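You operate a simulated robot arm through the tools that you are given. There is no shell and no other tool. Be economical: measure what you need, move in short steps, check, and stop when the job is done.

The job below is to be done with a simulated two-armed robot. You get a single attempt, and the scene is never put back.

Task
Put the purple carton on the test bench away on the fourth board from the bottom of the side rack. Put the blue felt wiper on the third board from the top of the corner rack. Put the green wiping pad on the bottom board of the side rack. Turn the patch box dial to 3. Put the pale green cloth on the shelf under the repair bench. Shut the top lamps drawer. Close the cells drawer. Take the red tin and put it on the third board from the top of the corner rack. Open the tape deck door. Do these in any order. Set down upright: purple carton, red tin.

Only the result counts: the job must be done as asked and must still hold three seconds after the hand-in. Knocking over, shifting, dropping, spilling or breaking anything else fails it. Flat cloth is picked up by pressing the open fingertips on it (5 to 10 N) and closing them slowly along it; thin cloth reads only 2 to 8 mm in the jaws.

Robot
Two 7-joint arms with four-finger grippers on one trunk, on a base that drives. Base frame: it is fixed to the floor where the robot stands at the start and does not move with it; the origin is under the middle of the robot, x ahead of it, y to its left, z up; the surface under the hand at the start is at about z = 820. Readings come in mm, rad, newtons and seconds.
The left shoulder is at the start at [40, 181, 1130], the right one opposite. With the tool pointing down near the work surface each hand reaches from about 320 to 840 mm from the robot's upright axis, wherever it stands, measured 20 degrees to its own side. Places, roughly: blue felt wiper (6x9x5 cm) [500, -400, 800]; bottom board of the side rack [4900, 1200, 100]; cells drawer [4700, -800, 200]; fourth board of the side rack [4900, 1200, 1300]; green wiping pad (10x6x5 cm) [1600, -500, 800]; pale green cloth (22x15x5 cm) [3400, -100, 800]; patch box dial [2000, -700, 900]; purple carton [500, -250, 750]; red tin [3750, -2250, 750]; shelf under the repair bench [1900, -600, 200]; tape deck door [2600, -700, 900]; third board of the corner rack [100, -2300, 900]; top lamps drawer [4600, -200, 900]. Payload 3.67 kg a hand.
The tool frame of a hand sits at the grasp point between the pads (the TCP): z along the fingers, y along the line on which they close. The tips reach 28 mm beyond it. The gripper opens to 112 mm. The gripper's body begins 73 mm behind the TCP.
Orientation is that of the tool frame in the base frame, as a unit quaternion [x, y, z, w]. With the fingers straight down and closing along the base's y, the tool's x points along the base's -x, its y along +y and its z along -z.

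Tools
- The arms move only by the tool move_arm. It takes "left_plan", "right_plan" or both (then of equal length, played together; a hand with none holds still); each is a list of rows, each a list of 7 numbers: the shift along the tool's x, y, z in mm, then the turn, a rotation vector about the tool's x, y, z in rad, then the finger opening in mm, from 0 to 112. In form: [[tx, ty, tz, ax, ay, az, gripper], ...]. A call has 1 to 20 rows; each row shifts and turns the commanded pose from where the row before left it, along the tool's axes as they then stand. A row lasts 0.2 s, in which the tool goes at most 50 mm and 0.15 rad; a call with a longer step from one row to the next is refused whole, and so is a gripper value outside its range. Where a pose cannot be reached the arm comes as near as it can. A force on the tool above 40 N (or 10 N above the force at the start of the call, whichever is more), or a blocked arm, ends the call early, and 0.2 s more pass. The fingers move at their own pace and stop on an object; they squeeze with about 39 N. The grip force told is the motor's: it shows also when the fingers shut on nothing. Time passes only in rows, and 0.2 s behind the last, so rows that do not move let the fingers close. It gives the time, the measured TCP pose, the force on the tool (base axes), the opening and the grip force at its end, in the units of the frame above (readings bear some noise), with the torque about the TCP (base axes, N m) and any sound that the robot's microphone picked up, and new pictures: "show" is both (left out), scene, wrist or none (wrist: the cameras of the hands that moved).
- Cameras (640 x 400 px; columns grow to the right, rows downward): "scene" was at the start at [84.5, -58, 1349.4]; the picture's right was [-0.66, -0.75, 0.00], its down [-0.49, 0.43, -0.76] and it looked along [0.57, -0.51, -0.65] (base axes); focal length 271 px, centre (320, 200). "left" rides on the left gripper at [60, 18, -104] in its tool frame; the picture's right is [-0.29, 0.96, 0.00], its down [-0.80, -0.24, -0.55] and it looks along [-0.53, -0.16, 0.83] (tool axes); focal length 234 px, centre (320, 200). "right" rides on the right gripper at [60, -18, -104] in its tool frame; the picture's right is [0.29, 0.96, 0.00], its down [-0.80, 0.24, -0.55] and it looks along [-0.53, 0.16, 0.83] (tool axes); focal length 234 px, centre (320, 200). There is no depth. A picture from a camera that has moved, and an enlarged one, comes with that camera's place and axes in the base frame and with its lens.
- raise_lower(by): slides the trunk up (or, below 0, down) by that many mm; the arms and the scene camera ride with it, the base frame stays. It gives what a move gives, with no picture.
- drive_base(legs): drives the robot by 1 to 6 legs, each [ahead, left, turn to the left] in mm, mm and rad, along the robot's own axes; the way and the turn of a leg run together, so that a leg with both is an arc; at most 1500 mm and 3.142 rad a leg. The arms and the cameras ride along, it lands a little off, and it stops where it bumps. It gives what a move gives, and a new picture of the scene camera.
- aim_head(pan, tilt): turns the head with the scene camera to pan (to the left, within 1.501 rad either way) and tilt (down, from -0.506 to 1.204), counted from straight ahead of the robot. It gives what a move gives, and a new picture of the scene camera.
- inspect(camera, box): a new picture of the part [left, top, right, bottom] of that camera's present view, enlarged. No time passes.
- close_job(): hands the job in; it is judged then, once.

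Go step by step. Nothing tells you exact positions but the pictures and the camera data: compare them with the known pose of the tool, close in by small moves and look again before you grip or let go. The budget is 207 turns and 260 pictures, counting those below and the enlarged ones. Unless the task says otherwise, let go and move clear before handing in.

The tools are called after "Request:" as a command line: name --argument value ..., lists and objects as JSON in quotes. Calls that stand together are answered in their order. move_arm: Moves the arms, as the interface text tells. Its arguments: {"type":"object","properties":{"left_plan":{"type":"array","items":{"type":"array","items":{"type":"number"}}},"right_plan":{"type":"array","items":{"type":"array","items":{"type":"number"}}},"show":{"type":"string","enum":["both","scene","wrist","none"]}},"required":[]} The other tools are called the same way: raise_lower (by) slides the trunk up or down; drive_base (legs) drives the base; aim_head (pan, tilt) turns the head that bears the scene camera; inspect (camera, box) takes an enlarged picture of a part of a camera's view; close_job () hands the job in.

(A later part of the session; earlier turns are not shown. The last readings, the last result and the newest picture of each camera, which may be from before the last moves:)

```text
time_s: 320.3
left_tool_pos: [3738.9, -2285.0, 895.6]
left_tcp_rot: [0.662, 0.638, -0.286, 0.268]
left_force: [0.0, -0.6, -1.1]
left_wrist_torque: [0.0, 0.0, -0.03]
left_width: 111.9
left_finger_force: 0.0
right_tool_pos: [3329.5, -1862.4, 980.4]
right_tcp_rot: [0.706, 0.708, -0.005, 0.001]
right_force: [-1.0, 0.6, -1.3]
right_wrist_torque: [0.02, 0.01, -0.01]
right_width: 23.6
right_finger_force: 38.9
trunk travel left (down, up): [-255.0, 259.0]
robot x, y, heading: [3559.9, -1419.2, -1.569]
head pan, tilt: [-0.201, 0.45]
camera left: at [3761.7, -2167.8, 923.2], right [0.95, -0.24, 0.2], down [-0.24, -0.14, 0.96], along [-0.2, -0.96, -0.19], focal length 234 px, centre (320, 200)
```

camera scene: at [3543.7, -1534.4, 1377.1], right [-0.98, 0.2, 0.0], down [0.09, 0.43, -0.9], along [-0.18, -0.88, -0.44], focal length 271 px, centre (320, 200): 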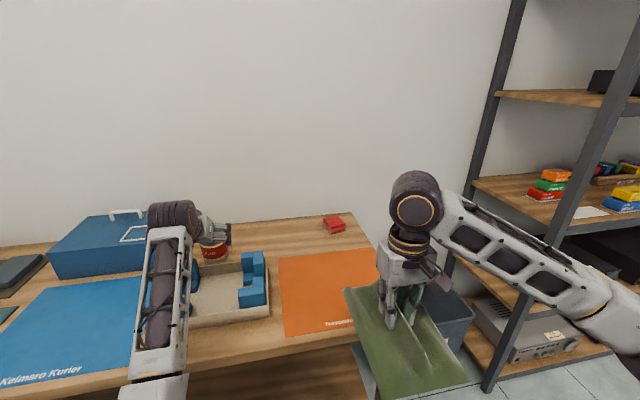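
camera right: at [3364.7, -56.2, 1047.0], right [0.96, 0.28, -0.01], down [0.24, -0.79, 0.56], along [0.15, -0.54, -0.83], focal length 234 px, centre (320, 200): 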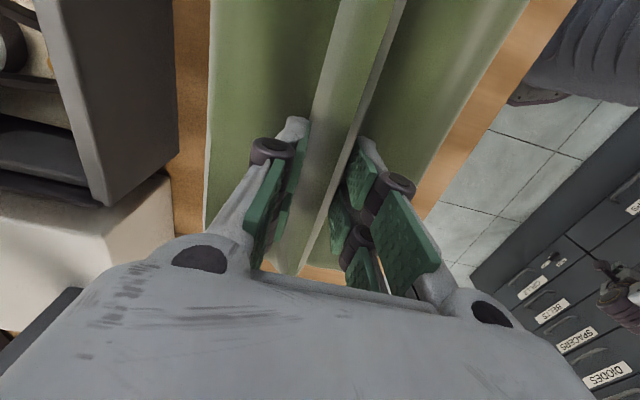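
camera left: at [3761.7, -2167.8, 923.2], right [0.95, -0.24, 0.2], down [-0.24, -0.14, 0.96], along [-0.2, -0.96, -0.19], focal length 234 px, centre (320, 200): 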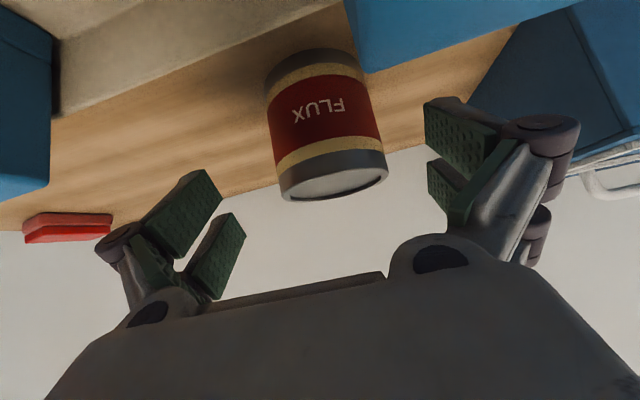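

Centred. I advance the last 68 mm in steps and close.

Request:
move_arm --left_plan '[[-1, 0.5, 24, 0, 0, 0, 112], [-1, 0.5, 24, 0, 0, 0, 112], [-0.5, 0, 20, 0, 0, 0, 112]]' --show "wrist"

```text
time_s: 321.1
left_tool_pos: [3736.6, -2334.1, 859.0]
left_tcp_rot: [0.661, 0.636, -0.29, 0.272]
left_force: [0.1, 6.8, 20.1]
left_wrist_torque: [2.33, -0.68, 0.21]
left_width: 111.8
left_finger_force: 0.1
right_tool_pos: [3327.4, -1857.3, 981.9]
right_tcp_rot: [0.706, 0.708, -0.005, 0.003]
right_force: [0.2, 0.5, -2.1]
right_wrist_torque: [-0.04, -0.02, 0.01]
right_width: 23.7
right_finger_force: 38.8
trunk travel left (down, up): [-255.0, 259.0]
robot x, y, heading: [3562.0, -1423.1, -1.57]
head pan, tilt: [-0.201, 0.45]
camera left: at [3759.1, -2216.8, 886.0], right [0.95, -0.24, 0.2], down [-0.24, -0.13, 0.96], along [-0.2, -0.96, -0.18], focal length 234 px, centre (320, 200)
```

left: 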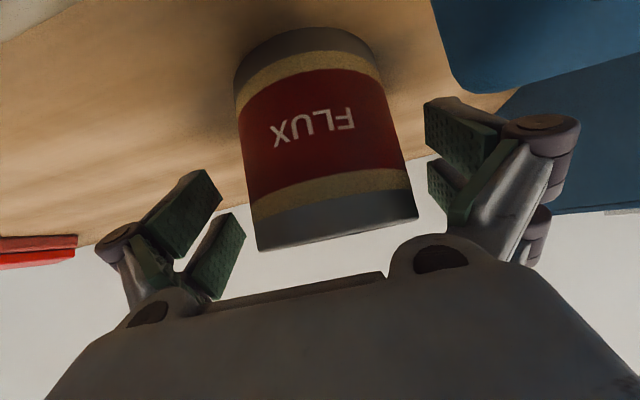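

Something touches from below (20 N up). I rise 8 mm and recheck the force before closing.

Request:
move_arm --left_plan '[[-3.6, 0, -3.5, 0, 0, 0, 112], [-3.6, 0, -3.5, 0, 0, 0, 112]]' --show "scene"

Request:
inspect --camera "scene" --box '[130, 190, 290, 290]'

```text
time_s: 321.7
left_tool_pos: [3738.7, -2335.5, 859.2]
left_tcp_rot: [0.663, 0.638, -0.286, 0.268]
left_force: [-2.4, 0.2, 2.1]
left_wrist_torque: [0.25, -0.12, 0.24]
left_width: 111.8
left_finger_force: 0.0
right_tool_pos: [3328.7, -1861.9, 981.3]
right_tcp_rot: [0.706, 0.708, -0.004, 0.001]
right_force: [0.4, -0.3, -1.6]
right_wrist_torque: [-0.02, -0.05, 0.01]
right_width: 23.7
right_finger_force: 38.6
trunk travel left (down, up): [-255.0, 259.0]
robot x, y, heading: [3561.1, -1420.3, -1.571]
head pan, tilt: [-0.201, 0.45]
camera scene: at [3543.4, -1533.1, 1377.1], right [-0.98, 0.2, 0.0], down [0.09, 0.43, -0.9], along [-0.18, -0.88, -0.44], focal length 271 px, centre (320, 200)
```

scene: 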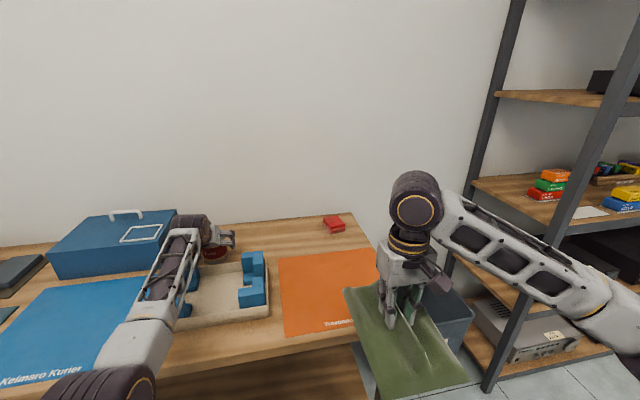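

```text
4.00 times, centred on (210, 240) of scene
camera zoom: at [3543.4, -1533.1, 1377.1], right [-0.98, 0.2, 0.0], down [0.09, 0.43, -0.9], along [-0.18, -0.88, -0.44], focal length 1084 px, centre (760, 40)
```

zoom: 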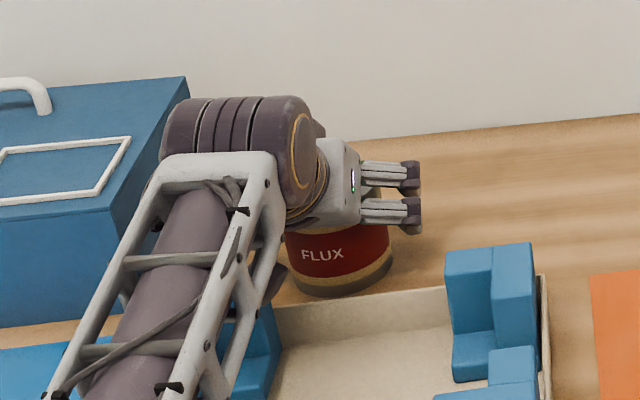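

Force is gone. I close on the tin here.

Request:
move_arm --left_plan '[[0, 0, 0, 0, 0, 0, 100], [0, 0, 0, 0, 0, 0, 90], [0, 0, 0, 0, 0, 0, 80], [0, 0, 0, 0, 0, 0, 70], [0, 0, 0, 0, 0, 0, 55], [0, 0, 0, 0, 0, 0, 55]]' --show "wrist"

```text
time_s: 323.1
left_tool_pos: [3738.7, -2334.2, 860.9]
left_tcp_rot: [0.662, 0.638, -0.287, 0.269]
left_force: [2.4, 0.3, 0.8]
left_wrist_torque: [-0.02, -0.1, 0.05]
left_width: 79.2
left_finger_force: 38.8
right_tool_pos: [3329.9, -1861.3, 979.8]
right_tcp_rot: [0.706, 0.708, -0.006, 0.001]
right_force: [-0.4, -0.2, -1.5]
right_wrist_torque: [0.02, 0.0, 0.0]
right_width: 23.3
right_finger_force: 38.6
trunk travel left (down, up): [-255.0, 259.0]
robot x, y, heading: [3561.8, -1420.7, -1.574]
head pan, tilt: [-0.201, 0.45]
camera left: at [3760.9, -2218.6, 889.4], right [0.95, -0.24, 0.2], down [-0.24, -0.14, 0.96], along [-0.2, -0.96, -0.19], focal length 234 px, centre (320, 200)
```

left: 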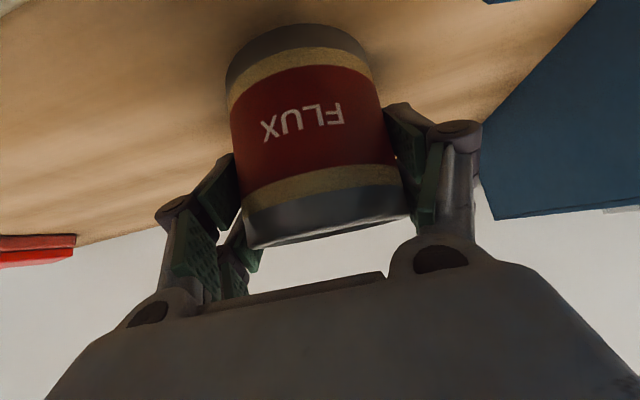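

Gripped at 79 mm. I lift it straight up.

Request:
move_arm --left_plan '[[-5, 0, -5, 0, 0, 0, 55], [-8, 0, -8, 0, 0, 0, 55], [-14, 0, -13.5, 0, 0, 0, 55], [-21, 0, -20, 0, 0, 0, 55], [-21, 0, -20, 0, 0, 0, 55], [-21, 0, -20, 0, 0, 0, 55]]' --show "both"

```text
time_s: 324.5
left_tool_pos: [3738.0, -2332.5, 986.0]
left_tcp_rot: [0.662, 0.638, -0.287, 0.269]
left_force: [-0.6, 0.4, -2.6]
left_wrist_torque: [-0.01, 0.03, -0.04]
left_width: 79.1
left_finger_force: 38.9
right_tool_pos: [3328.2, -1861.5, 980.4]
right_tcp_rot: [0.706, 0.708, -0.005, 0.002]
right_force: [0.4, -0.3, -1.3]
right_wrist_torque: [-0.04, -0.01, 0.01]
right_width: 23.8
right_finger_force: 39.1
trunk travel left (down, up): [-255.0, 259.0]
robot x, y, heading: [3562.7, -1422.0, -1.575]
head pan, tilt: [-0.201, 0.45]
camera scene: at [3543.4, -1533.1, 1377.2], right [-0.98, 0.2, 0.0], down [0.09, 0.43, -0.9], along [-0.18, -0.88, -0.44], focal length 271 px, centre (320, 200)
camera left: at [3760.8, -2216.8, 1013.8], right [0.95, -0.24, 0.2], down [-0.24, -0.14, 0.96], along [-0.2, -0.96, -0.19], focal length 234 px, centre (320, 200)
```

scene: 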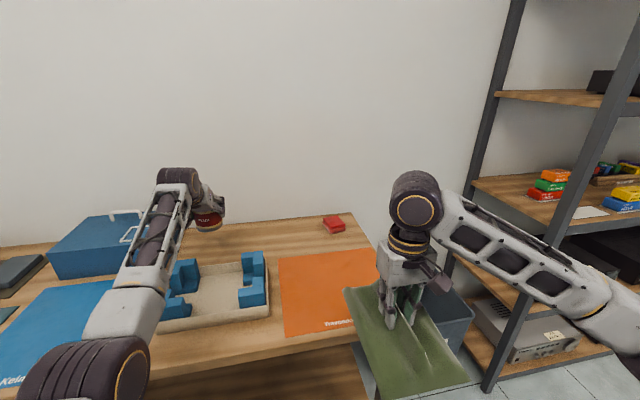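
left: 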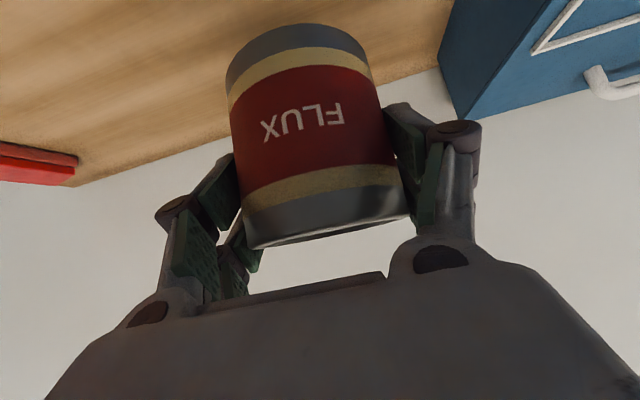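

The tin is held upright. I retract the left hand, turn to face −x, and drive to the repair bench.

Request:
move_arm --left_plan '[[27.6, 0, -28.8, 0, 0, 0, 55], [27.6, 0, -28.8, 0, 0, 0, 55], [27.6, 0, -28.8, 0, 0, 0, 55], [27.6, 0, -28.8, 0, 0, 0, 55], [27.6, 0, -28.8, 0, 0, 0, 55], [27.6, 0, -28.8, 0, 0, 0, 55], [27.6, 0, -28.8, 0, 0, 0, 55], [27.6, 0, -28.8, 0, 0, 0, 55], [27.6, 0, -28.8, 0, 0, 0, 55]]' --show "none"

Request:
drive_base --legs '[[0, 0, -1.567], [1500, 0, 0], [160, 0, 0], [0, 0, -1.571]]'

```text
time_s: 326.5
left_tool_pos: [3756.6, -1974.5, 988.9]
left_tcp_rot: [0.662, 0.638, -0.287, 0.269]
left_force: [-0.7, -0.5, -3.1]
left_wrist_torque: [0.06, 0.02, -0.01]
left_width: 79.1
left_finger_force: 39.3
right_tool_pos: [3328.7, -1861.2, 981.3]
right_tcp_rot: [0.707, 0.708, -0.006, 0.002]
right_force: [0.9, -0.2, -1.4]
right_wrist_torque: [-0.03, 0.02, 0.01]
right_width: 23.4
right_finger_force: 38.5
trunk travel left (down, up): [-255.0, 259.0]
robot x, y, heading: [3562.0, -1421.9, -1.574]
head pan, tilt: [-0.201, 0.45]
```

```text
time_s: 343.7
left_tool_pos: [1718.2, -866.4, 987.5]
left_tcp_rot: [-0.632, 0.668, 0.266, 0.289]
left_force: [0.2, 0.4, -3.6]
left_wrist_torque: [-0.04, -0.02, 0.02]
left_width: 78.6
left_finger_force: 38.5
right_tool_pos: [2144.7, -989.2, 979.6]
right_tcp_rot: [-0.7, 0.714, 0.001, 0.005]
right_force: [0.5, -0.1, -1.7]
right_wrist_torque: [0.03, 0.0, 0.02]
right_width: 23.8
right_finger_force: 39.1
trunk travel left (down, up): [-255.0, 259.0]
robot x, y, heading: [1903.9, -1427.7, 1.551]
head pan, tilt: [-0.201, 0.45]
camera scene: at [1926.0, -1316.6, 1377.2], right [0.98, -0.22, 0.0], down [-0.1, -0.42, -0.9], along [0.2, 0.88, -0.44], focal length 271 px, centre (320, 200)
```

scene: 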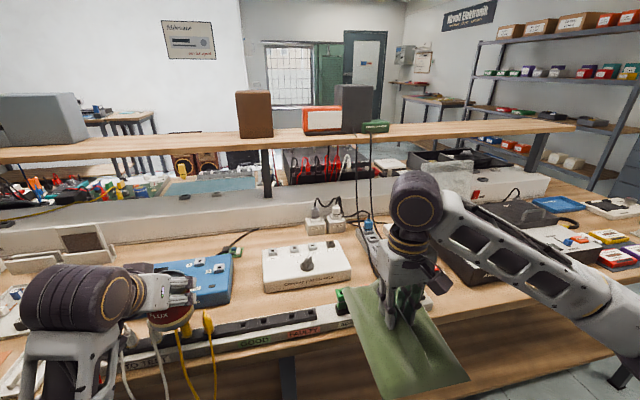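

I pull the tin in, back up to stay clear, and lower the trunk to view the shelf under the bench.

Request:
move_arm --left_plan '[[21, 0, -21.5, 0, 0, 0, 55], [21, 0, -21.5, 0, 0, 0, 55]]' --show "none"

Request:
aim_head --pan -0.2 --tilt 0.6

Request:
drive_base --legs '[[-130, 0, 0.02]]'

Request:
raise_lower --by -250

Request:
inspect --camera "scene" --box '[0, 0, 640, 400]'

```text
time_s: 344.3
left_tool_pos: [1717.3, -927.0, 987.6]
left_tcp_rot: [-0.631, 0.669, 0.266, 0.289]
left_force: [0.6, -0.2, -3.4]
left_wrist_torque: [-0.01, 0.03, 0.0]
left_width: 78.7
left_finger_force: 38.8
right_tool_pos: [2145.1, -989.6, 980.5]
right_tcp_rot: [-0.7, 0.714, 0.002, 0.005]
right_force: [-0.5, 0.2, -1.8]
right_wrist_torque: [0.03, 0.0, 0.07]
right_width: 23.4
right_finger_force: 39.3
trunk travel left (down, up): [-255.0, 259.0]
robot x, y, heading: [1904.1, -1427.4, 1.552]
head pan, tilt: [-0.201, 0.45]
```

```text
time_s: 345.0
left_tool_pos: [1715.9, -926.6, 987.9]
left_tcp_rot: [-0.632, 0.668, 0.267, 0.289]
left_force: [0.6, 0.4, -3.0]
left_wrist_torque: [0.02, -0.01, -0.01]
left_width: 78.9
left_finger_force: 38.7
right_tool_pos: [2145.7, -988.7, 980.6]
right_tcp_rot: [-0.7, 0.714, 0.001, 0.004]
right_force: [0.3, 0.2, -2.4]
right_wrist_torque: [0.0, -0.01, 0.01]
right_width: 23.7
right_finger_force: 38.8
trunk travel left (down, up): [-255.0, 259.0]
robot x, y, heading: [1903.3, -1426.6, 1.552]
head pan, tilt: [-0.201, 0.6]
camera scene: at [1925.1, -1319.9, 1363.7], right [0.98, -0.22, 0.0], down [-0.12, -0.55, -0.83], along [0.18, 0.8, -0.56], focal length 271 px, centre (320, 200)
```

scene: 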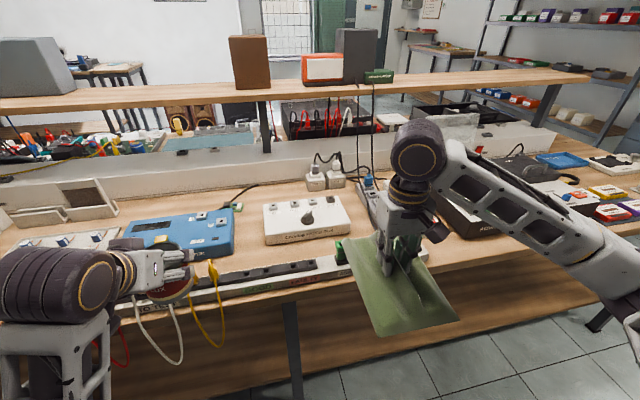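

```text
time_s: 346.3
left_tool_pos: [1704.8, -1064.4, 988.0]
left_tcp_rot: [-0.638, 0.662, 0.269, 0.287]
left_force: [-0.2, -0.4, -2.6]
left_wrist_torque: [0.0, -0.02, 0.0]
left_width: 78.5
left_finger_force: 38.4
right_tool_pos: [2134.8, -1116.1, 980.2]
right_tcp_rot: [0.708, -0.707, -0.001, -0.004]
right_force: [-0.7, 0.3, -1.8]
right_wrist_torque: [0.03, 0.04, 0.02]
right_width: 23.7
right_finger_force: 38.9
trunk travel left (down, up): [-255.0, 259.0]
robot x, y, heading: [1903.2, -1556.0, 1.574]
head pan, tilt: [-0.201, 0.6]
camera scene: at [1921.4, -1452.6, 1363.7], right [0.98, -0.2, 0.0], down [-0.11, -0.55, -0.83], along [0.17, 0.81, -0.56], focal length 271 px, centre (320, 200)
```

scene: 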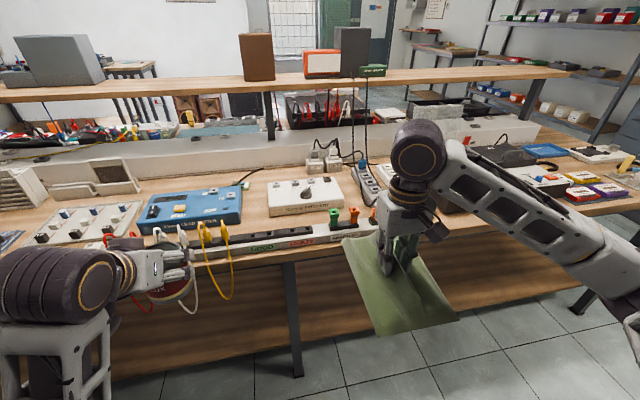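

```text
time_s: 348.9
left_tool_pos: [1705.5, -1062.9, 737.4]
left_tcp_rot: [-0.638, 0.662, 0.27, 0.287]
left_force: [-0.5, 0.6, -2.6]
left_wrist_torque: [-0.04, -0.04, 0.01]
left_width: 78.8
left_finger_force: 39.1
right_tool_pos: [2133.6, -1116.2, 732.0]
right_tcp_rot: [0.708, -0.706, -0.001, -0.005]
right_force: [-0.3, -0.1, -1.8]
right_wrist_torque: [0.02, 0.01, 0.01]
right_width: 23.7
right_finger_force: 39.5
trunk travel left (down, up): [-5.0, 509.0]
robot x, y, heading: [1901.8, -1558.3, 1.571]
head pan, tilt: [-0.201, 0.6]
```

```text
1.00 times, centred on (320, 200) of scene (not enlarged: the box is as wide or as high as the picture)
camera zoom: at [1921.3, -1451.7, 1114.0], right [0.98, -0.2, 0.0], down [-0.11, -0.55, -0.82], along [0.17, 0.81, -0.57], focal length 271 px, centre (320, 200)
```

zoom: 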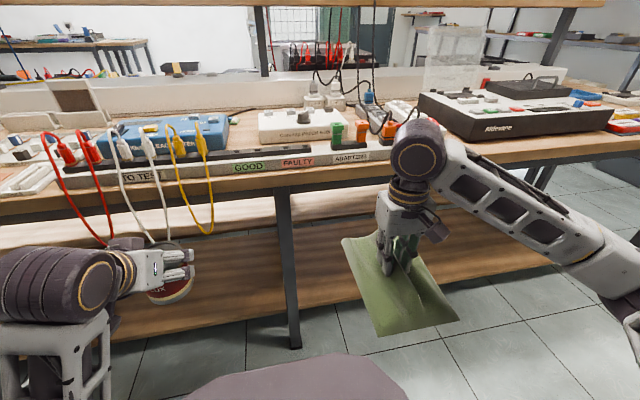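

Shelf front edge is y≈-835 at z≈200, bench leg at x≈1936; cables hang near x<1760. I pull the tin back further and yaw the cloth 90° so it sits shallow.

Request:
move_arm --left_plan '[[10, 0, -10, 0, 0, 0, 55], [10, 0, -10, 0, 0, 0, 55], [10, 0, -10, 0, 0, 0, 55], [10, 0, -10, 0, 0, 0, 55], [10, 0, -10, 0, 0, 0, 55], [10, 0, -10, 0, 0, 0, 55], [0, 0, 0, 0, 0, 0, 55], [0, 0, 0, 0, 0, 0, 55], [0, 0, 0, 0, 0, 0, 55], [0, 0, 0, 0, 0, 0, 55], [0, 0, 0, 0, 0, 0, 55]]' --right_plan '[[0, 0, 0, 0, 0, -0.143, 0], [0, 0, 0, 0, 0, -0.143, 0], [0, 0, 0, 0, 0, -0.143, 0], [0, 0, 0, 0, 0, -0.143, 0], [0, 0, 0, 0, 0, -0.143, 0], [0, 0, 0, 0, 0, -0.143, 0], [0, 0, 0, 0, 0, -0.143, 0], [0, 0, 0, 0, 0, -0.143, 0], [0, 0, 0, 0, 0, -0.143, 0], [0, 0, 0, 0, 0, -0.143, 0], [0, 0, 0, 0, 0, -0.141, 0]]' --show "none"

```text
time_s: 351.3
left_tool_pos: [1705.2, -1063.0, 737.7]
left_tcp_rot: [-0.639, 0.662, 0.269, 0.286]
left_force: [0.3, 0.2, -2.8]
left_wrist_torque: [-0.02, 0.0, -0.01]
left_width: 78.7
left_finger_force: 39.2
left hand out of reach, approached as far as the arm can: row 1, 2, 3, 4, 5, 6
right_tool_pos: [2134.2, -1114.9, 729.5]
right_tcp_rot: [1.0, 0.003, 0.003, -0.005]
right_force: [-1.0, 0.6, -1.1]
right_wrist_torque: [-0.04, 0.02, -0.01]
right_width: 23.6
right_finger_force: 39.1
trunk travel left (down, up): [-5.0, 509.0]
robot x, y, heading: [1903.1, -1556.8, 1.571]
head pan, tilt: [-0.201, 0.6]
```

The left can't go further back, so I raise the tin above bench height instead, while lowering the cloth.

Request:
move_arm --left_plan '[[-28, 0, -28, 0, 0, 0, 55], [-28, 0, -28, 0, 0, 0, 55], [-28, 0, -28, 0, 0, 0, 55], [-28, 0, -28, 0, 0, 0, 55], [-28, 0, -28, 0, 0, 0, 55], [-28, 0, -28, 0, 0, 0, 55], [-14, 0, -14, 0, 0, 0, 55], [0, 0, 0, 0, 0, 0, 55]]' --right_plan '[[0, 0, 37, 0, 0, 0, 0], [0, 0, 37, 0, 0, 0, 0], [0, 0, 37, 0, 0, 0, 0], [0, 0, 37, 0, 0, 0, 0], [0, 0, 37, 0, 0, 0, 0], [0, 0, 37, 0, 0, 0, 0], [0, 0, 37, 0, 0, 0, 0], [0, 0, 37, 0, 0, 0, 0]]' --show "scene"

```text
time_s: 353.1
left_tool_pos: [1702.3, -1066.9, 994.7]
left_tcp_rot: [-0.638, 0.663, 0.268, 0.286]
left_force: [-0.7, -0.6, -2.1]
left_wrist_torque: [0.0, 0.01, 0.0]
left_width: 78.7
left_finger_force: 38.9
right_tool_pos: [2136.8, -1113.6, 434.5]
right_tcp_rot: [1.0, 0.001, 0.003, -0.004]
right_force: [0.8, 0.6, -0.9]
right_wrist_torque: [-0.04, 0.03, -0.01]
right_width: 23.4
right_finger_force: 39.4
trunk travel left (down, up): [-5.0, 509.0]
robot x, y, heading: [1906.0, -1556.2, 1.572]
head pan, tilt: [-0.201, 0.6]
camera scene: at [1921.4, -1451.5, 1113.9], right [0.98, -0.2, 0.0], down [-0.11, -0.55, -0.82], along [0.17, 0.81, -0.57], focal length 271 px, centre (320, 200)
```

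scene: 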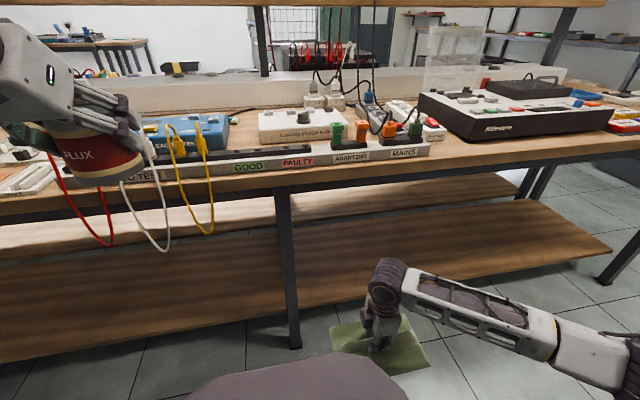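

The shelf is empty and clear to the right of the leg. I strafe right 200 mm and drive 145 mm forward.

Request:
drive_base --legs '[[0, -200, 0], [145, 0, 0]]'

Request:
move_arm --right_plan '[[0, -36, 0, 0, 0, 0, 0], [0, -36, 0, 0, 0, 0, 0], [0, -36, 0, 0, 0, 0, 0], [0, -36, 0, 0, 0, 0, 0]]'

```text
time_s: 355.7
left_tool_pos: [1902.9, -919.4, 995.0]
left_tcp_rot: [-0.639, 0.662, 0.269, 0.286]
left_force: [0.7, 0.4, -2.3]
left_wrist_torque: [-0.04, 0.0, 0.02]
left_width: 78.9
left_finger_force: 38.9
right_tool_pos: [2338.6, -967.0, 433.3]
right_tcp_rot: [1.0, 0.002, 0.002, -0.003]
right_force: [1.2, 0.2, -1.4]
right_wrist_torque: [0.0, 0.0, 0.02]
right_width: 23.4
right_finger_force: 38.5
trunk travel left (down, up): [-5.0, 509.0]
robot x, y, heading: [2103.6, -1407.8, 1.577]
head pan, tilt: [-0.201, 0.6]
camera scene: at [2122.5, -1303.4, 1113.8], right [0.98, -0.2, 0.0], down [-0.11, -0.56, -0.82], along [0.16, 0.81, -0.57], focal length 271 px, centre (320, 200)
```

scene: 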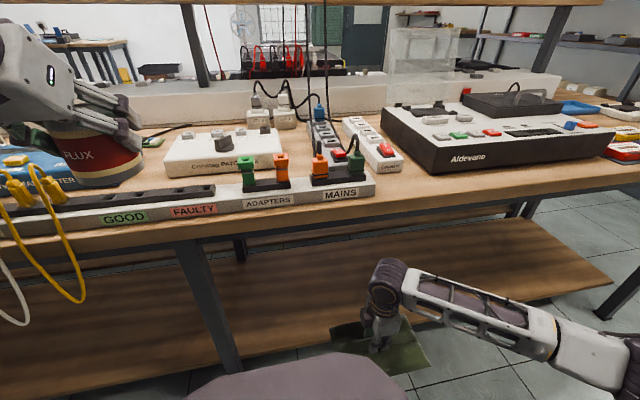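

```text
time_s: 356.7
left_tool_pos: [1902.8, -921.4, 994.2]
left_tcp_rot: [-0.639, 0.662, 0.27, 0.286]
left_force: [0.7, 0.0, -2.2]
left_wrist_torque: [-0.01, 0.0, 0.02]
left_width: 78.3
left_finger_force: 39.1
right_tool_pos: [2336.8, -822.6, 433.9]
right_tcp_rot: [1.0, 0.001, 0.002, -0.004]
right_force: [0.2, 0.1, -1.5]
right_wrist_torque: [-0.01, 0.02, 0.01]
right_width: 23.7
right_finger_force: 39.3
trunk travel left (down, up): [-5.0, 509.0]
robot x, y, heading: [2103.5, -1412.3, 1.574]
head pan, tilt: [-0.201, 0.6]
camera scene: at [2122.3, -1304.2, 1113.9], right [0.98, -0.2, 0.0], down [-0.11, -0.55, -0.82], along [0.16, 0.81, -0.57], focal length 271 px, centre (320, 200)
camera right: at [2396.1, -806.1, 537.6], right [0.29, -0.96, -0.01], down [-0.8, -0.25, 0.55], along [-0.53, -0.16, -0.84], focal length 234 px, centre (320, 200)
```

scene: 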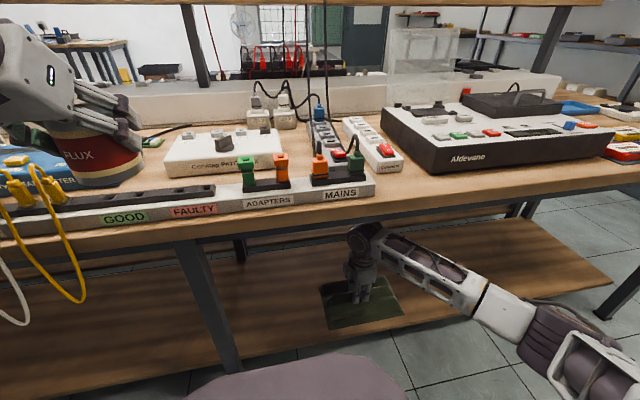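
right: 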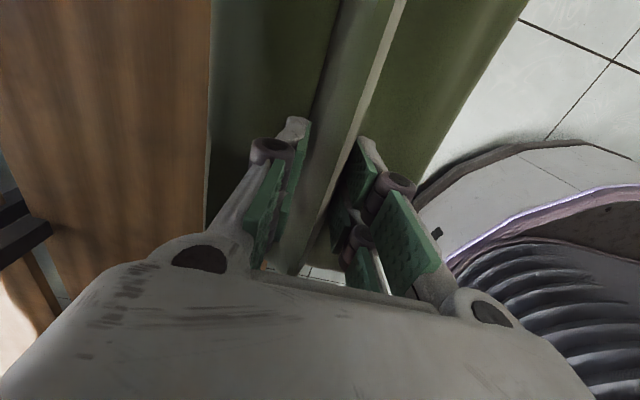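

Cloth is over the shelf's front part. I extend 85 mm more and lower.

Request:
move_arm --right_plan '[[0, -30, 0, 0, 0, 0, 0], [0, -30, 0, 0, 0, 0, 0], [0, -28, 10, 0, 0, 0, 0], [0, 0, 35, 0, 0, 0, 0], [0, 0, 35, 0, 0, 0, 0], [0, 0, 30, 0, 0, 0, 0]]'

```text
time_s: 358.1
left_tool_pos: [1903.3, -920.6, 994.7]
left_tcp_rot: [-0.639, 0.662, 0.268, 0.285]
left_force: [0.2, 1.1, -3.4]
left_wrist_torque: [-0.04, 0.01, 0.0]
left_width: 78.9
left_finger_force: 38.9
right_tool_pos: [2335.8, -732.4, 323.7]
right_tcp_rot: [1.0, 0.002, 0.003, -0.005]
right_force: [0.5, 0.0, -1.6]
right_wrist_torque: [0.0, 0.02, 0.01]
right_width: 23.5
right_finger_force: 39.4
trunk travel left (down, up): [-5.0, 509.0]
robot x, y, heading: [2102.8, -1413.2, 1.571]
head pan, tilt: [-0.201, 0.6]
camera scene: at [2122.5, -1304.2, 1113.9], right [0.98, -0.2, 0.0], down [-0.11, -0.55, -0.82], along [0.16, 0.81, -0.57], focal length 271 px, centre (320, 200)
camera right: at [2395.0, -717.3, 428.1], right [0.29, -0.96, -0.01], down [-0.8, -0.25, 0.55], along [-0.53, -0.15, -0.84], focal length 234 px, centre (320, 200)
```

scene: 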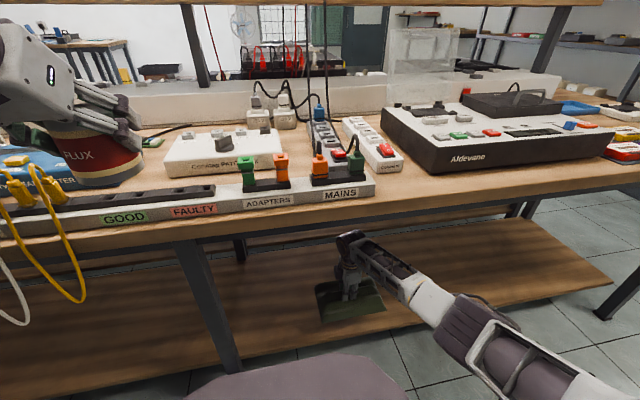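
right: 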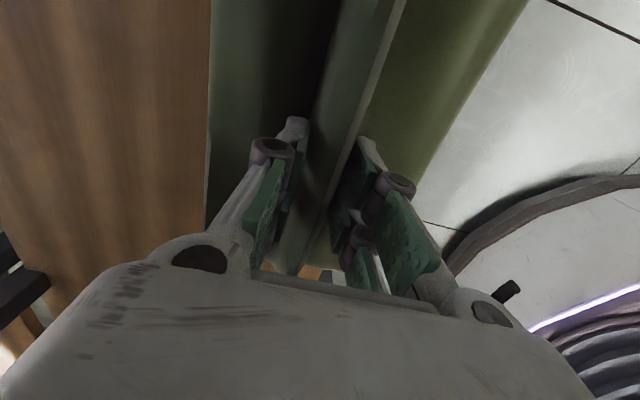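

I go 35 mm further for margin, then lower to contact.

Request:
move_arm --right_plan '[[0, -18, 0, 0, 0, 0, 0], [0, -17, 0, 0, 0, 0, 0], [0, 0, 15, 0, 0, 0, 0], [0, 0, 15, 0, 0, 0, 0]]' --show "none"

```text
time_s: 359.1
left_tool_pos: [1903.2, -921.2, 994.6]
left_tcp_rot: [-0.639, 0.661, 0.269, 0.286]
left_force: [-0.3, -1.0, -3.2]
left_wrist_torque: [-0.02, -0.03, -0.01]
left_width: 78.5
left_finger_force: 39.1
right_tool_pos: [2334.8, -709.0, 299.9]
right_tcp_rot: [1.0, 0.002, 0.003, -0.004]
right_force: [-0.3, -1.0, -1.4]
right_wrist_torque: [-0.02, 0.01, 0.0]
right_width: 23.6
right_finger_force: 38.8
right hand out of reach, approached as far as the arm can: row 3, 4
trunk travel left (down, up): [-5.0, 509.0]
robot x, y, heading: [2105.3, -1409.9, 1.578]
head pan, tilt: [-0.201, 0.6]
```

At reach limit; I come back 12 mm and lower.

Request:
move_arm --right_plan '[[0, 12, 8, 0, 0, 0, 0], [0, 0, 8, 0, 0, 0, 0], [0, 0, 8, 0, 0, 0, 0]]' --show "none"

```text
time_s: 359.9
left_tool_pos: [1903.6, -921.6, 994.7]
left_tcp_rot: [-0.639, 0.661, 0.269, 0.286]
left_force: [-0.6, 1.0, -2.3]
left_wrist_torque: [-0.01, 0.01, 0.02]
left_width: 78.5
left_finger_force: 39.1
right_tool_pos: [2337.5, -722.2, 275.3]
right_tcp_rot: [1.0, 0.002, 0.003, -0.004]
right_force: [-0.4, 0.2, -2.1]
right_wrist_torque: [-0.02, 0.04, 0.01]
right_width: 23.6
right_finger_force: 39.1
trunk travel left (down, up): [-5.0, 509.0]
robot x, y, heading: [2107.2, -1411.0, 1.568]
head pan, tilt: [-0.201, 0.6]
```

Request:
move_arm --right_plan '[[0, 2, 4, 0, 0, 0, 0], [0, 2, 4, 0, 0, 0, 0], [0, 0, 3, 0, 0, 0, 0]]' --show "both"

```text
time_s: 360.7
left_tool_pos: [1903.4, -920.4, 995.0]
left_tcp_rot: [-0.639, 0.662, 0.269, 0.286]
left_force: [-0.5, 0.5, -3.3]
left_wrist_torque: [-0.01, -0.02, -0.02]
left_width: 78.4
left_finger_force: 39.5
right_tool_pos: [2336.6, -728.3, 266.3]
right_tcp_rot: [1.0, 0.003, 0.002, -0.004]
right_force: [-0.2, -0.9, -2.0]
right_wrist_torque: [-0.04, 0.05, -0.02]
right_width: 23.6
right_finger_force: 39.8
right hand out of reach, approached as far as the arm can: row 3
trunk travel left (down, up): [-5.0, 509.0]
robot x, y, heading: [2105.1, -1412.1, 1.575]
head pan, tilt: [-0.201, 0.6]
camera scene: at [2122.5, -1304.4, 1114.0], right [0.98, -0.2, 0.0], down [-0.11, -0.55, -0.82], along [0.16, 0.81, -0.57], focal length 271 px, centre (320, 200)
camera right: at [2396.6, -711.8, 370.0], right [0.29, -0.96, -0.01], down [-0.8, -0.25, 0.55], along [-0.53, -0.15, -0.84], focal length 234 px, centre (320, 200)
```

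scene: 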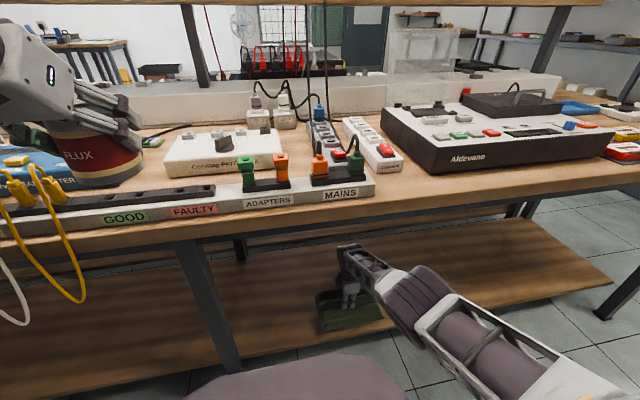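
right: 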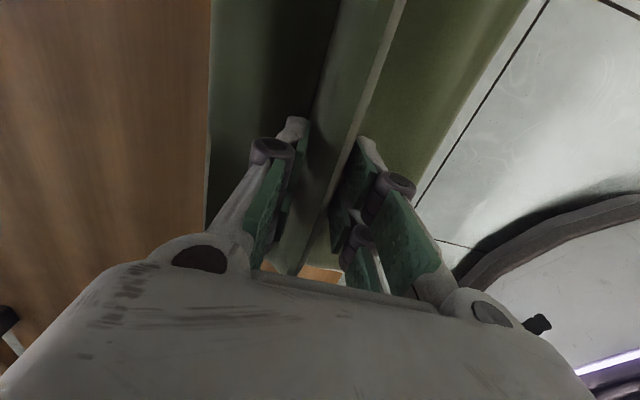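

The near edge is too close to the shelf's front edge. I raise slightly, strafe right 240 mm (clear of the leg) and drive 70 mm forward for more reach.

Request:
move_arm --right_plan '[[0, 10, -25, 0, 0, 0, 0], [0, 10, -10, 0, 0, 0, 0]]' --show "none"

Request:
drive_base --legs '[[0, -240, 0], [75, 0, 0]]'

Request:
inspect --camera "right" --box '[0, 0, 640, 400]'

```text
time_s: 361.3
left_tool_pos: [1902.7, -920.2, 995.6]
left_tcp_rot: [-0.639, 0.661, 0.269, 0.286]
left_force: [-0.1, 0.3, -2.5]
left_wrist_torque: [-0.03, -0.01, 0.05]
left_width: 78.6
left_finger_force: 39.0
right_tool_pos: [2335.6, -718.6, 283.6]
right_tcp_rot: [1.0, 0.002, 0.003, -0.004]
right_force: [-0.1, -0.9, -2.0]
right_wrist_torque: [-0.02, 0.05, -0.02]
right_width: 23.7
right_finger_force: 39.3
right hand out of reach, approached as far as the arm can: row 1, 2
trunk travel left (down, up): [-5.0, 509.0]
robot x, y, heading: [2103.2, -1411.0, 1.572]
head pan, tilt: [-0.201, 0.6]
```

```text
time_s: 363.7
left_tool_pos: [2147.0, -845.5, 994.6]
left_tcp_rot: [-0.638, 0.663, 0.267, 0.286]
left_force: [0.6, 0.6, -2.9]
left_wrist_torque: [-0.02, -0.02, 0.0]
left_width: 78.2
left_finger_force: 39.0
right_tool_pos: [2582.1, -647.5, 283.5]
right_tcp_rot: [1.0, 0.0, 0.002, -0.002]
right_force: [0.7, 1.4, -1.7]
right_wrist_torque: [-0.01, 0.01, -0.02]
right_width: 23.8
right_finger_force: 38.8
trunk travel left (down, up): [-5.0, 509.0]
robot x, y, heading: [2347.3, -1337.6, 1.569]
head pan, tilt: [-0.201, 0.6]
camera scene: at [2365.3, -1229.5, 1113.8], right [0.98, -0.2, 0.0], down [-0.11, -0.55, -0.82], along [0.17, 0.81, -0.57], focal length 271 px, centre (320, 200)
```

scene: 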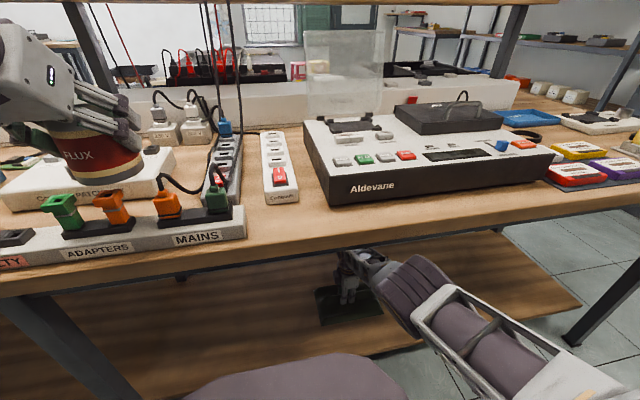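

```text
1.00 times, centred on (320, 200) of right (not enlarged: the box is as wide or as high as the picture)
camera zoom: at [2641.3, -630.6, 386.3], right [0.29, -0.96, 0.0], down [-0.8, -0.24, 0.55], along [-0.53, -0.15, -0.84], focal length 234 px, centre (320, 200)
```

zoom: 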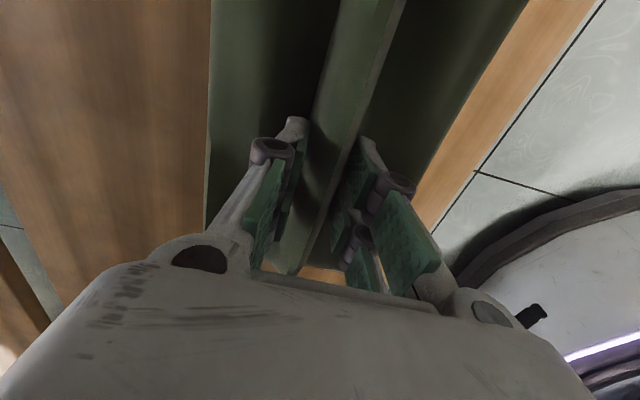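

Now there is shelf visible beyond the cloth's near edge. I lower to contact.

Request:
move_arm --right_plan '[[0, 0, 10, 0, 0, 0, 0], [0, 0, 10, 0, 0, 0, 0]]' --show "none"

Request:
move_arm --right_plan '[[0, 0, 4, 0, 0, 0, 0], [0, 0, 4, 0, 0, 0, 0]]' --show "none"

Request:
move_arm --right_plan '[[0, 0, 4, 0, 0, 0, 0], [0, 0, 4, 0, 0, 0, 0]]' --show "none"

```text
time_s: 364.3
left_tool_pos: [2146.0, -847.2, 994.8]
left_tcp_rot: [-0.637, 0.663, 0.268, 0.287]
left_force: [0.2, -0.6, -2.8]
left_wrist_torque: [-0.04, 0.02, -0.03]
left_width: 78.4
left_finger_force: 39.1
right_tool_pos: [2582.5, -656.2, 267.5]
right_tcp_rot: [1.0, 0.0, 0.002, -0.003]
right_force: [0.7, 0.2, -1.6]
right_wrist_torque: [-0.02, 0.02, 0.01]
right_width: 23.5
right_finger_force: 38.6
right hand out of reach, approached as far as the arm can: row 1, 2
trunk travel left (down, up): [-5.0, 509.0]
robot x, y, heading: [2344.5, -1336.7, 1.569]
head pan, tilt: [-0.201, 0.6]
```

```text
time_s: 364.9
left_tool_pos: [2146.7, -846.7, 994.7]
left_tcp_rot: [-0.637, 0.663, 0.268, 0.287]
left_force: [0.3, -0.6, -3.1]
left_wrist_torque: [-0.01, 0.04, 0.02]
left_width: 78.3
left_finger_force: 38.6
right_tool_pos: [2579.7, -658.3, 261.1]
right_tcp_rot: [1.0, -0.001, 0.002, -0.003]
right_force: [-0.8, 1.0, -1.7]
right_wrist_torque: [-0.02, 0.01, 0.0]
right_width: 23.6
right_finger_force: 39.1
right hand out of reach, approached as far as the arm can: row 2
trunk travel left (down, up): [-5.0, 509.0]
robot x, y, heading: [2344.9, -1337.1, 1.572]
head pan, tilt: [-0.201, 0.6]
```

```text
time_s: 365.5
left_tool_pos: [2147.6, -846.6, 996.5]
left_tcp_rot: [-0.638, 0.663, 0.268, 0.286]
left_force: [0.1, 0.1, -2.8]
left_wrist_torque: [-0.04, 0.01, 0.04]
left_width: 78.2
left_finger_force: 38.7
right_tool_pos: [2581.9, -663.3, 255.7]
right_tcp_rot: [1.0, 0.0, 0.002, -0.004]
right_force: [0.0, -0.2, -1.0]
right_wrist_torque: [-0.02, -0.02, 0.01]
right_width: 23.6
right_finger_force: 39.2
right hand out of reach, approached as far as the arm can: row 1
trunk travel left (down, up): [-5.0, 509.0]
robot x, y, heading: [2345.6, -1337.9, 1.567]
head pan, tilt: [-0.201, 0.6]
```

Reach-limited again; I come back 25 mm and continue down.

Request:
move_arm --right_plan '[[0, 13, 0, 0, 0, 0, 0], [0, 12, 4, 0, 0, 0, 0], [0, 0, 4, 0, 0, 0, 0]]' --show "none"

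Request:
move_arm --right_plan '[[0, 0, 4, 0, 0, 0, 0], [0, 0, 4, 0, 0, 0, 0]]' --show "none"

Request:
move_arm --right_plan '[[0, 0, 4, 0, 0, 0, 0], [0, 0, 4, 0, 0, 0, 0]]' --show "wrist"

```text
time_s: 366.3
left_tool_pos: [2147.1, -846.6, 994.6]
left_tcp_rot: [-0.638, 0.662, 0.268, 0.286]
left_force: [-0.3, -0.8, -2.2]
left_wrist_torque: [-0.02, -0.03, 0.0]
left_width: 78.3
left_finger_force: 39.4
right_tool_pos: [2581.7, -687.7, 246.7]
right_tcp_rot: [1.0, -0.001, 0.003, -0.003]
right_force: [0.5, 1.7, -1.4]
right_wrist_torque: [-0.02, 0.03, -0.03]
right_width: 23.5
right_finger_force: 39.1
trunk travel left (down, up): [-5.0, 509.0]
robot x, y, heading: [2347.7, -1337.5, 1.57]
head pan, tilt: [-0.201, 0.6]
```

```text
time_s: 366.9
left_tool_pos: [2147.0, -846.4, 994.9]
left_tcp_rot: [-0.638, 0.663, 0.268, 0.286]
left_force: [-1.0, 0.1, -3.0]
left_wrist_torque: [-0.03, -0.03, -0.02]
left_width: 78.4
left_finger_force: 38.9
right_tool_pos: [2581.5, -688.5, 237.4]
right_tcp_rot: [1.0, 0.0, 0.002, -0.004]
right_force: [0.5, 0.5, -1.3]
right_wrist_torque: [0.02, -0.02, -0.01]
right_width: 23.8
right_finger_force: 38.8
trunk travel left (down, up): [-5.0, 509.0]
robot x, y, heading: [2346.3, -1340.0, 1.568]
head pan, tilt: [-0.201, 0.6]
```

```text
time_s: 367.5
left_tool_pos: [2148.0, -846.5, 993.8]
left_tcp_rot: [-0.637, 0.663, 0.268, 0.287]
left_force: [-0.3, -0.9, -3.1]
left_wrist_torque: [-0.02, 0.0, 0.01]
left_width: 78.4
left_finger_force: 38.9
right_tool_pos: [2582.5, -687.5, 229.7]
right_tcp_rot: [1.0, 0.0, 0.003, -0.002]
right_force: [0.4, 0.3, -1.1]
right_wrist_torque: [-0.01, -0.04, 0.01]
right_width: 23.3
right_finger_force: 39.4
trunk travel left (down, up): [-5.0, 509.0]
robot x, y, heading: [2342.6, -1335.5, 1.566]
head pan, tilt: [-0.201, 0.6]
camera right: at [2641.7, -671.7, 334.1], right [0.29, -0.96, 0.0], down [-0.8, -0.24, 0.55], along [-0.53, -0.15, -0.84], focal length 234 px, centre (320, 200)
```

right: 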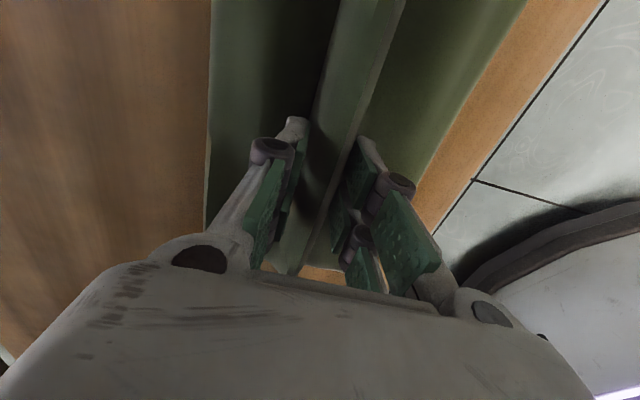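

Wood still visible beyond the edge; not touching yet. I continue down.

Request:
move_arm --right_plan '[[0, 0, 4, 0, 0, 0, 0], [0, 0, 4, 0, 0, 0, 0]]' --show "none"

Request:
move_arm --right_plan '[[0, 0, 3, 0, 0, 0, 0], [0, 0, 3, 0, 0, 0, 0]]' --show "none"

Request:
move_arm --right_plan '[[0, 0, 3, 0, 0, 0, 0], [0, 0, 3, 0, 0, 0, 0]]' --show "none"

```text
time_s: 368.1
left_tool_pos: [2148.2, -845.9, 996.6]
left_tcp_rot: [-0.637, 0.663, 0.268, 0.287]
left_force: [-1.6, -0.1, -2.7]
left_wrist_torque: [0.02, 0.02, 0.03]
left_width: 78.1
left_finger_force: 39.1
right_tool_pos: [2582.7, -686.3, 222.3]
right_tcp_rot: [1.0, -0.001, 0.003, -0.004]
right_force: [0.5, 0.3, -2.3]
right_wrist_torque: [-0.03, 0.02, -0.01]
right_width: 23.4
right_finger_force: 38.9
trunk travel left (down, up): [-5.0, 509.0]
robot x, y, heading: [2344.4, -1338.3, 1.567]
head pan, tilt: [-0.201, 0.6]
```

```text
time_s: 368.7
left_tool_pos: [2147.4, -848.6, 995.8]
left_tcp_rot: [-0.637, 0.663, 0.27, 0.287]
left_force: [-0.2, 0.1, -3.3]
left_wrist_torque: [-0.02, -0.01, 0.02]
left_width: 78.3
left_finger_force: 38.9
right_tool_pos: [2583.1, -687.0, 220.5]
right_tcp_rot: [1.0, 0.0, 0.002, -0.006]
right_force: [4.8, -0.2, 15.6]
right_wrist_torque: [-0.12, 1.25, 0.18]
right_width: 23.7
right_finger_force: 39.0
trunk travel left (down, up): [-5.0, 509.0]
robot x, y, heading: [2348.4, -1339.0, 1.567]
head pan, tilt: [-0.201, 0.6]
```

```text
time_s: 369.4
left_tool_pos: [2146.3, -847.2, 995.4]
left_tcp_rot: [-0.638, 0.662, 0.269, 0.287]
left_force: [-0.3, 0.0, -2.3]
left_wrist_torque: [0.0, 0.02, 0.02]
left_width: 78.5
left_finger_force: 38.7
right_tool_pos: [2581.6, -686.9, 219.7]
right_tcp_rot: [1.0, 0.0, 0.004, -0.009]
right_force: [0.6, -7.4, 20.9]
right_wrist_torque: [-0.97, -0.12, 0.01]
right_width: 23.7
right_finger_force: 39.3
right hand out of reach, approached as far as the arm can: row 1
trunk travel left (down, up): [-5.0, 509.0]
robot x, y, heading: [2345.1, -1336.4, 1.569]
head pan, tilt: [-0.201, 0.6]
stopped in row 2 (right hand): the force on the tool passed its limit at 41 N (the readings are from after the stop); the commanded pose is now the measured one
```

Contact with the shelf. I open wide and rise.

Request:
move_arm --right_plan '[[0, 0, -1, 0, 0, 0, 20], [0, 0, 0, 0, 0, 0, 45], [0, 0, -2, 0, 0, 0, 65], [0, 0, -3, 0, 0, 0, 80], [0, 0, -15, 0, 0, 0, 80], [0, 0, -25, 0, 0, 0, 80], [0, 0, -30, 0, 0, 0, 80]]'

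```text
time_s: 371.0
left_tool_pos: [2146.9, -846.1, 996.1]
left_tcp_rot: [-0.638, 0.663, 0.268, 0.286]
left_force: [-0.4, -0.4, -3.4]
left_wrist_torque: [-0.03, 0.0, 0.0]
left_width: 78.3
left_finger_force: 39.0
right_tool_pos: [2582.8, -687.7, 292.2]
right_tcp_rot: [1.0, 0.0, 0.003, -0.008]
right_force: [-0.3, 0.8, 0.1]
right_wrist_torque: [-0.02, 0.0, -0.02]
right_width: 80.0
right_finger_force: 0.1
trunk travel left (down, up): [-5.0, 509.0]
robot x, y, heading: [2344.5, -1335.1, 1.564]
head pan, tilt: [-0.201, 0.6]
camera scene: at [2365.3, -1231.2, 1114.0], right [0.98, -0.2, 0.0], down [-0.11, -0.55, -0.82], along [0.17, 0.81, -0.57], focal length 271 px, centre (320, 200)
camera right: at [2642.3, -672.9, 396.7], right [0.29, -0.96, -0.01], down [-0.8, -0.25, 0.55], along [-0.53, -0.15, -0.84], focal length 234 px, centre (320, 200)
```

scene: 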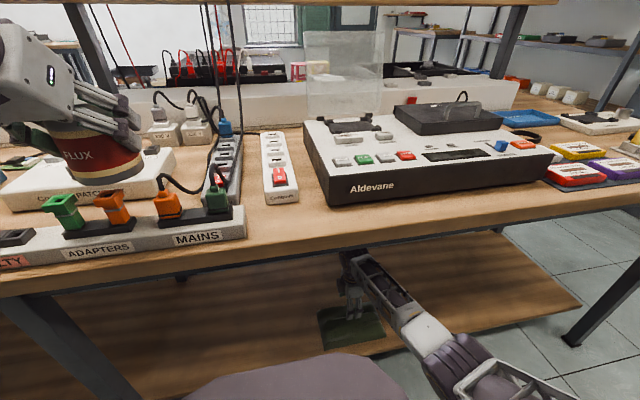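
right: 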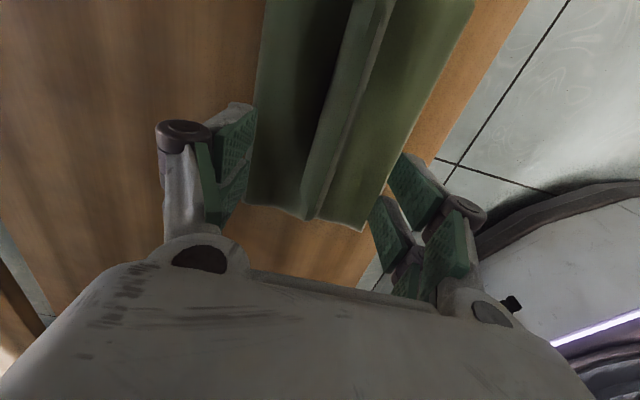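

The cloth lies fully on the shelf. I bring the right arm out carefully, back off and raise up.

Request:
move_arm --right_plan '[[0, 0, -35, 0, 0, 0, 60], [0, 0, -35, 0, 0, 0, 40], [0, 0, -35, 0, 0, 0, 30]]' --show "none"

Request:
drive_base --legs '[[-190, 0, 0]]'

Request:
move_arm --right_plan '[[0, 40, 0, 0, 0, 0, 30], [0, 40, 0, 0, 0, 0, 30], [0, 40, 0, 0, 0, 0, 30], [0, 40, 0, 0, 0, 0, 30], [0, 0, -40, 0, 0, 0, 30], [0, 0, -40, 0, 0, 0, 30], [0, 0, -40, 0, 0, 0, 30], [0, 0, -40, 0, 0, 0, 30], [0, 0, -40, 0, 0, 0, 30], [0, 0, -40, 0, 0, 0, 30], [0, 0, -40, 0, 0, 0, 30], [0, 0, -40, 0, 0, 0, 30]]' --show "none"

```text
time_s: 371.8
left_tool_pos: [2147.7, -847.3, 994.3]
left_tcp_rot: [-0.638, 0.663, 0.268, 0.286]
left_force: [-0.1, 0.1, -2.4]
left_wrist_torque: [0.0, -0.06, -0.01]
left_width: 78.2
left_finger_force: 39.0
right_tool_pos: [2581.1, -689.7, 399.7]
right_tcp_rot: [1.0, -0.001, 0.003, -0.009]
right_force: [0.2, -0.5, 0.2]
right_wrist_torque: [0.01, 0.0, 0.0]
right_width: 29.9
right_finger_force: 0.0
trunk travel left (down, up): [-5.0, 509.0]
robot x, y, heading: [2346.9, -1337.6, 1.568]
head pan, tilt: [-0.201, 0.6]
```

```text
time_s: 373.4
left_tool_pos: [2144.8, -1038.1, 995.7]
left_tcp_rot: [-0.638, 0.662, 0.269, 0.287]
left_force: [0.6, -2.1, -2.8]
left_wrist_torque: [0.02, 0.03, 0.01]
left_width: 78.1
left_finger_force: 38.8
right_tool_pos: [2578.0, -876.6, 399.5]
right_tcp_rot: [1.0, 0.001, 0.003, -0.01]
right_force: [0.0, 0.1, -0.4]
right_wrist_torque: [0.03, 0.03, 0.03]
right_width: 30.0
right_finger_force: 0.1
trunk travel left (down, up): [-5.0, 509.0]
robot x, y, heading: [2343.5, -1528.0, 1.571]
head pan, tilt: [-0.201, 0.6]
camera scene: at [2364.7, -1421.4, 1114.1], right [0.98, -0.2, 0.0], down [-0.11, -0.55, -0.83], along [0.16, 0.81, -0.56], focal length 271 px, centre (320, 200)
```

scene: 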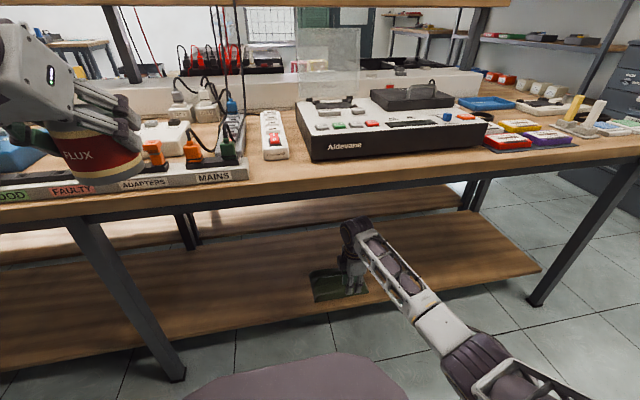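

```text
time_s: 376.0
left_tool_pos: [2144.7, -1038.0, 994.7]
left_tcp_rot: [-0.639, 0.661, 0.27, 0.286]
left_force: [0.1, -0.3, -3.2]
left_wrist_torque: [-0.02, 0.03, -0.03]
left_width: 78.1
left_finger_force: 38.7
right_tool_pos: [2576.3, -1044.5, 716.3]
right_tcp_rot: [1.0, 0.002, 0.002, -0.008]
right_force: [-0.6, 0.5, -0.4]
right_wrist_torque: [0.02, -0.01, -0.01]
right_width: 30.0
right_finger_force: 0.0
trunk travel left (down, up): [-5.0, 509.0]
robot x, y, heading: [2345.2, -1526.6, 1.573]
head pan, tilt: [-0.201, 0.6]
```

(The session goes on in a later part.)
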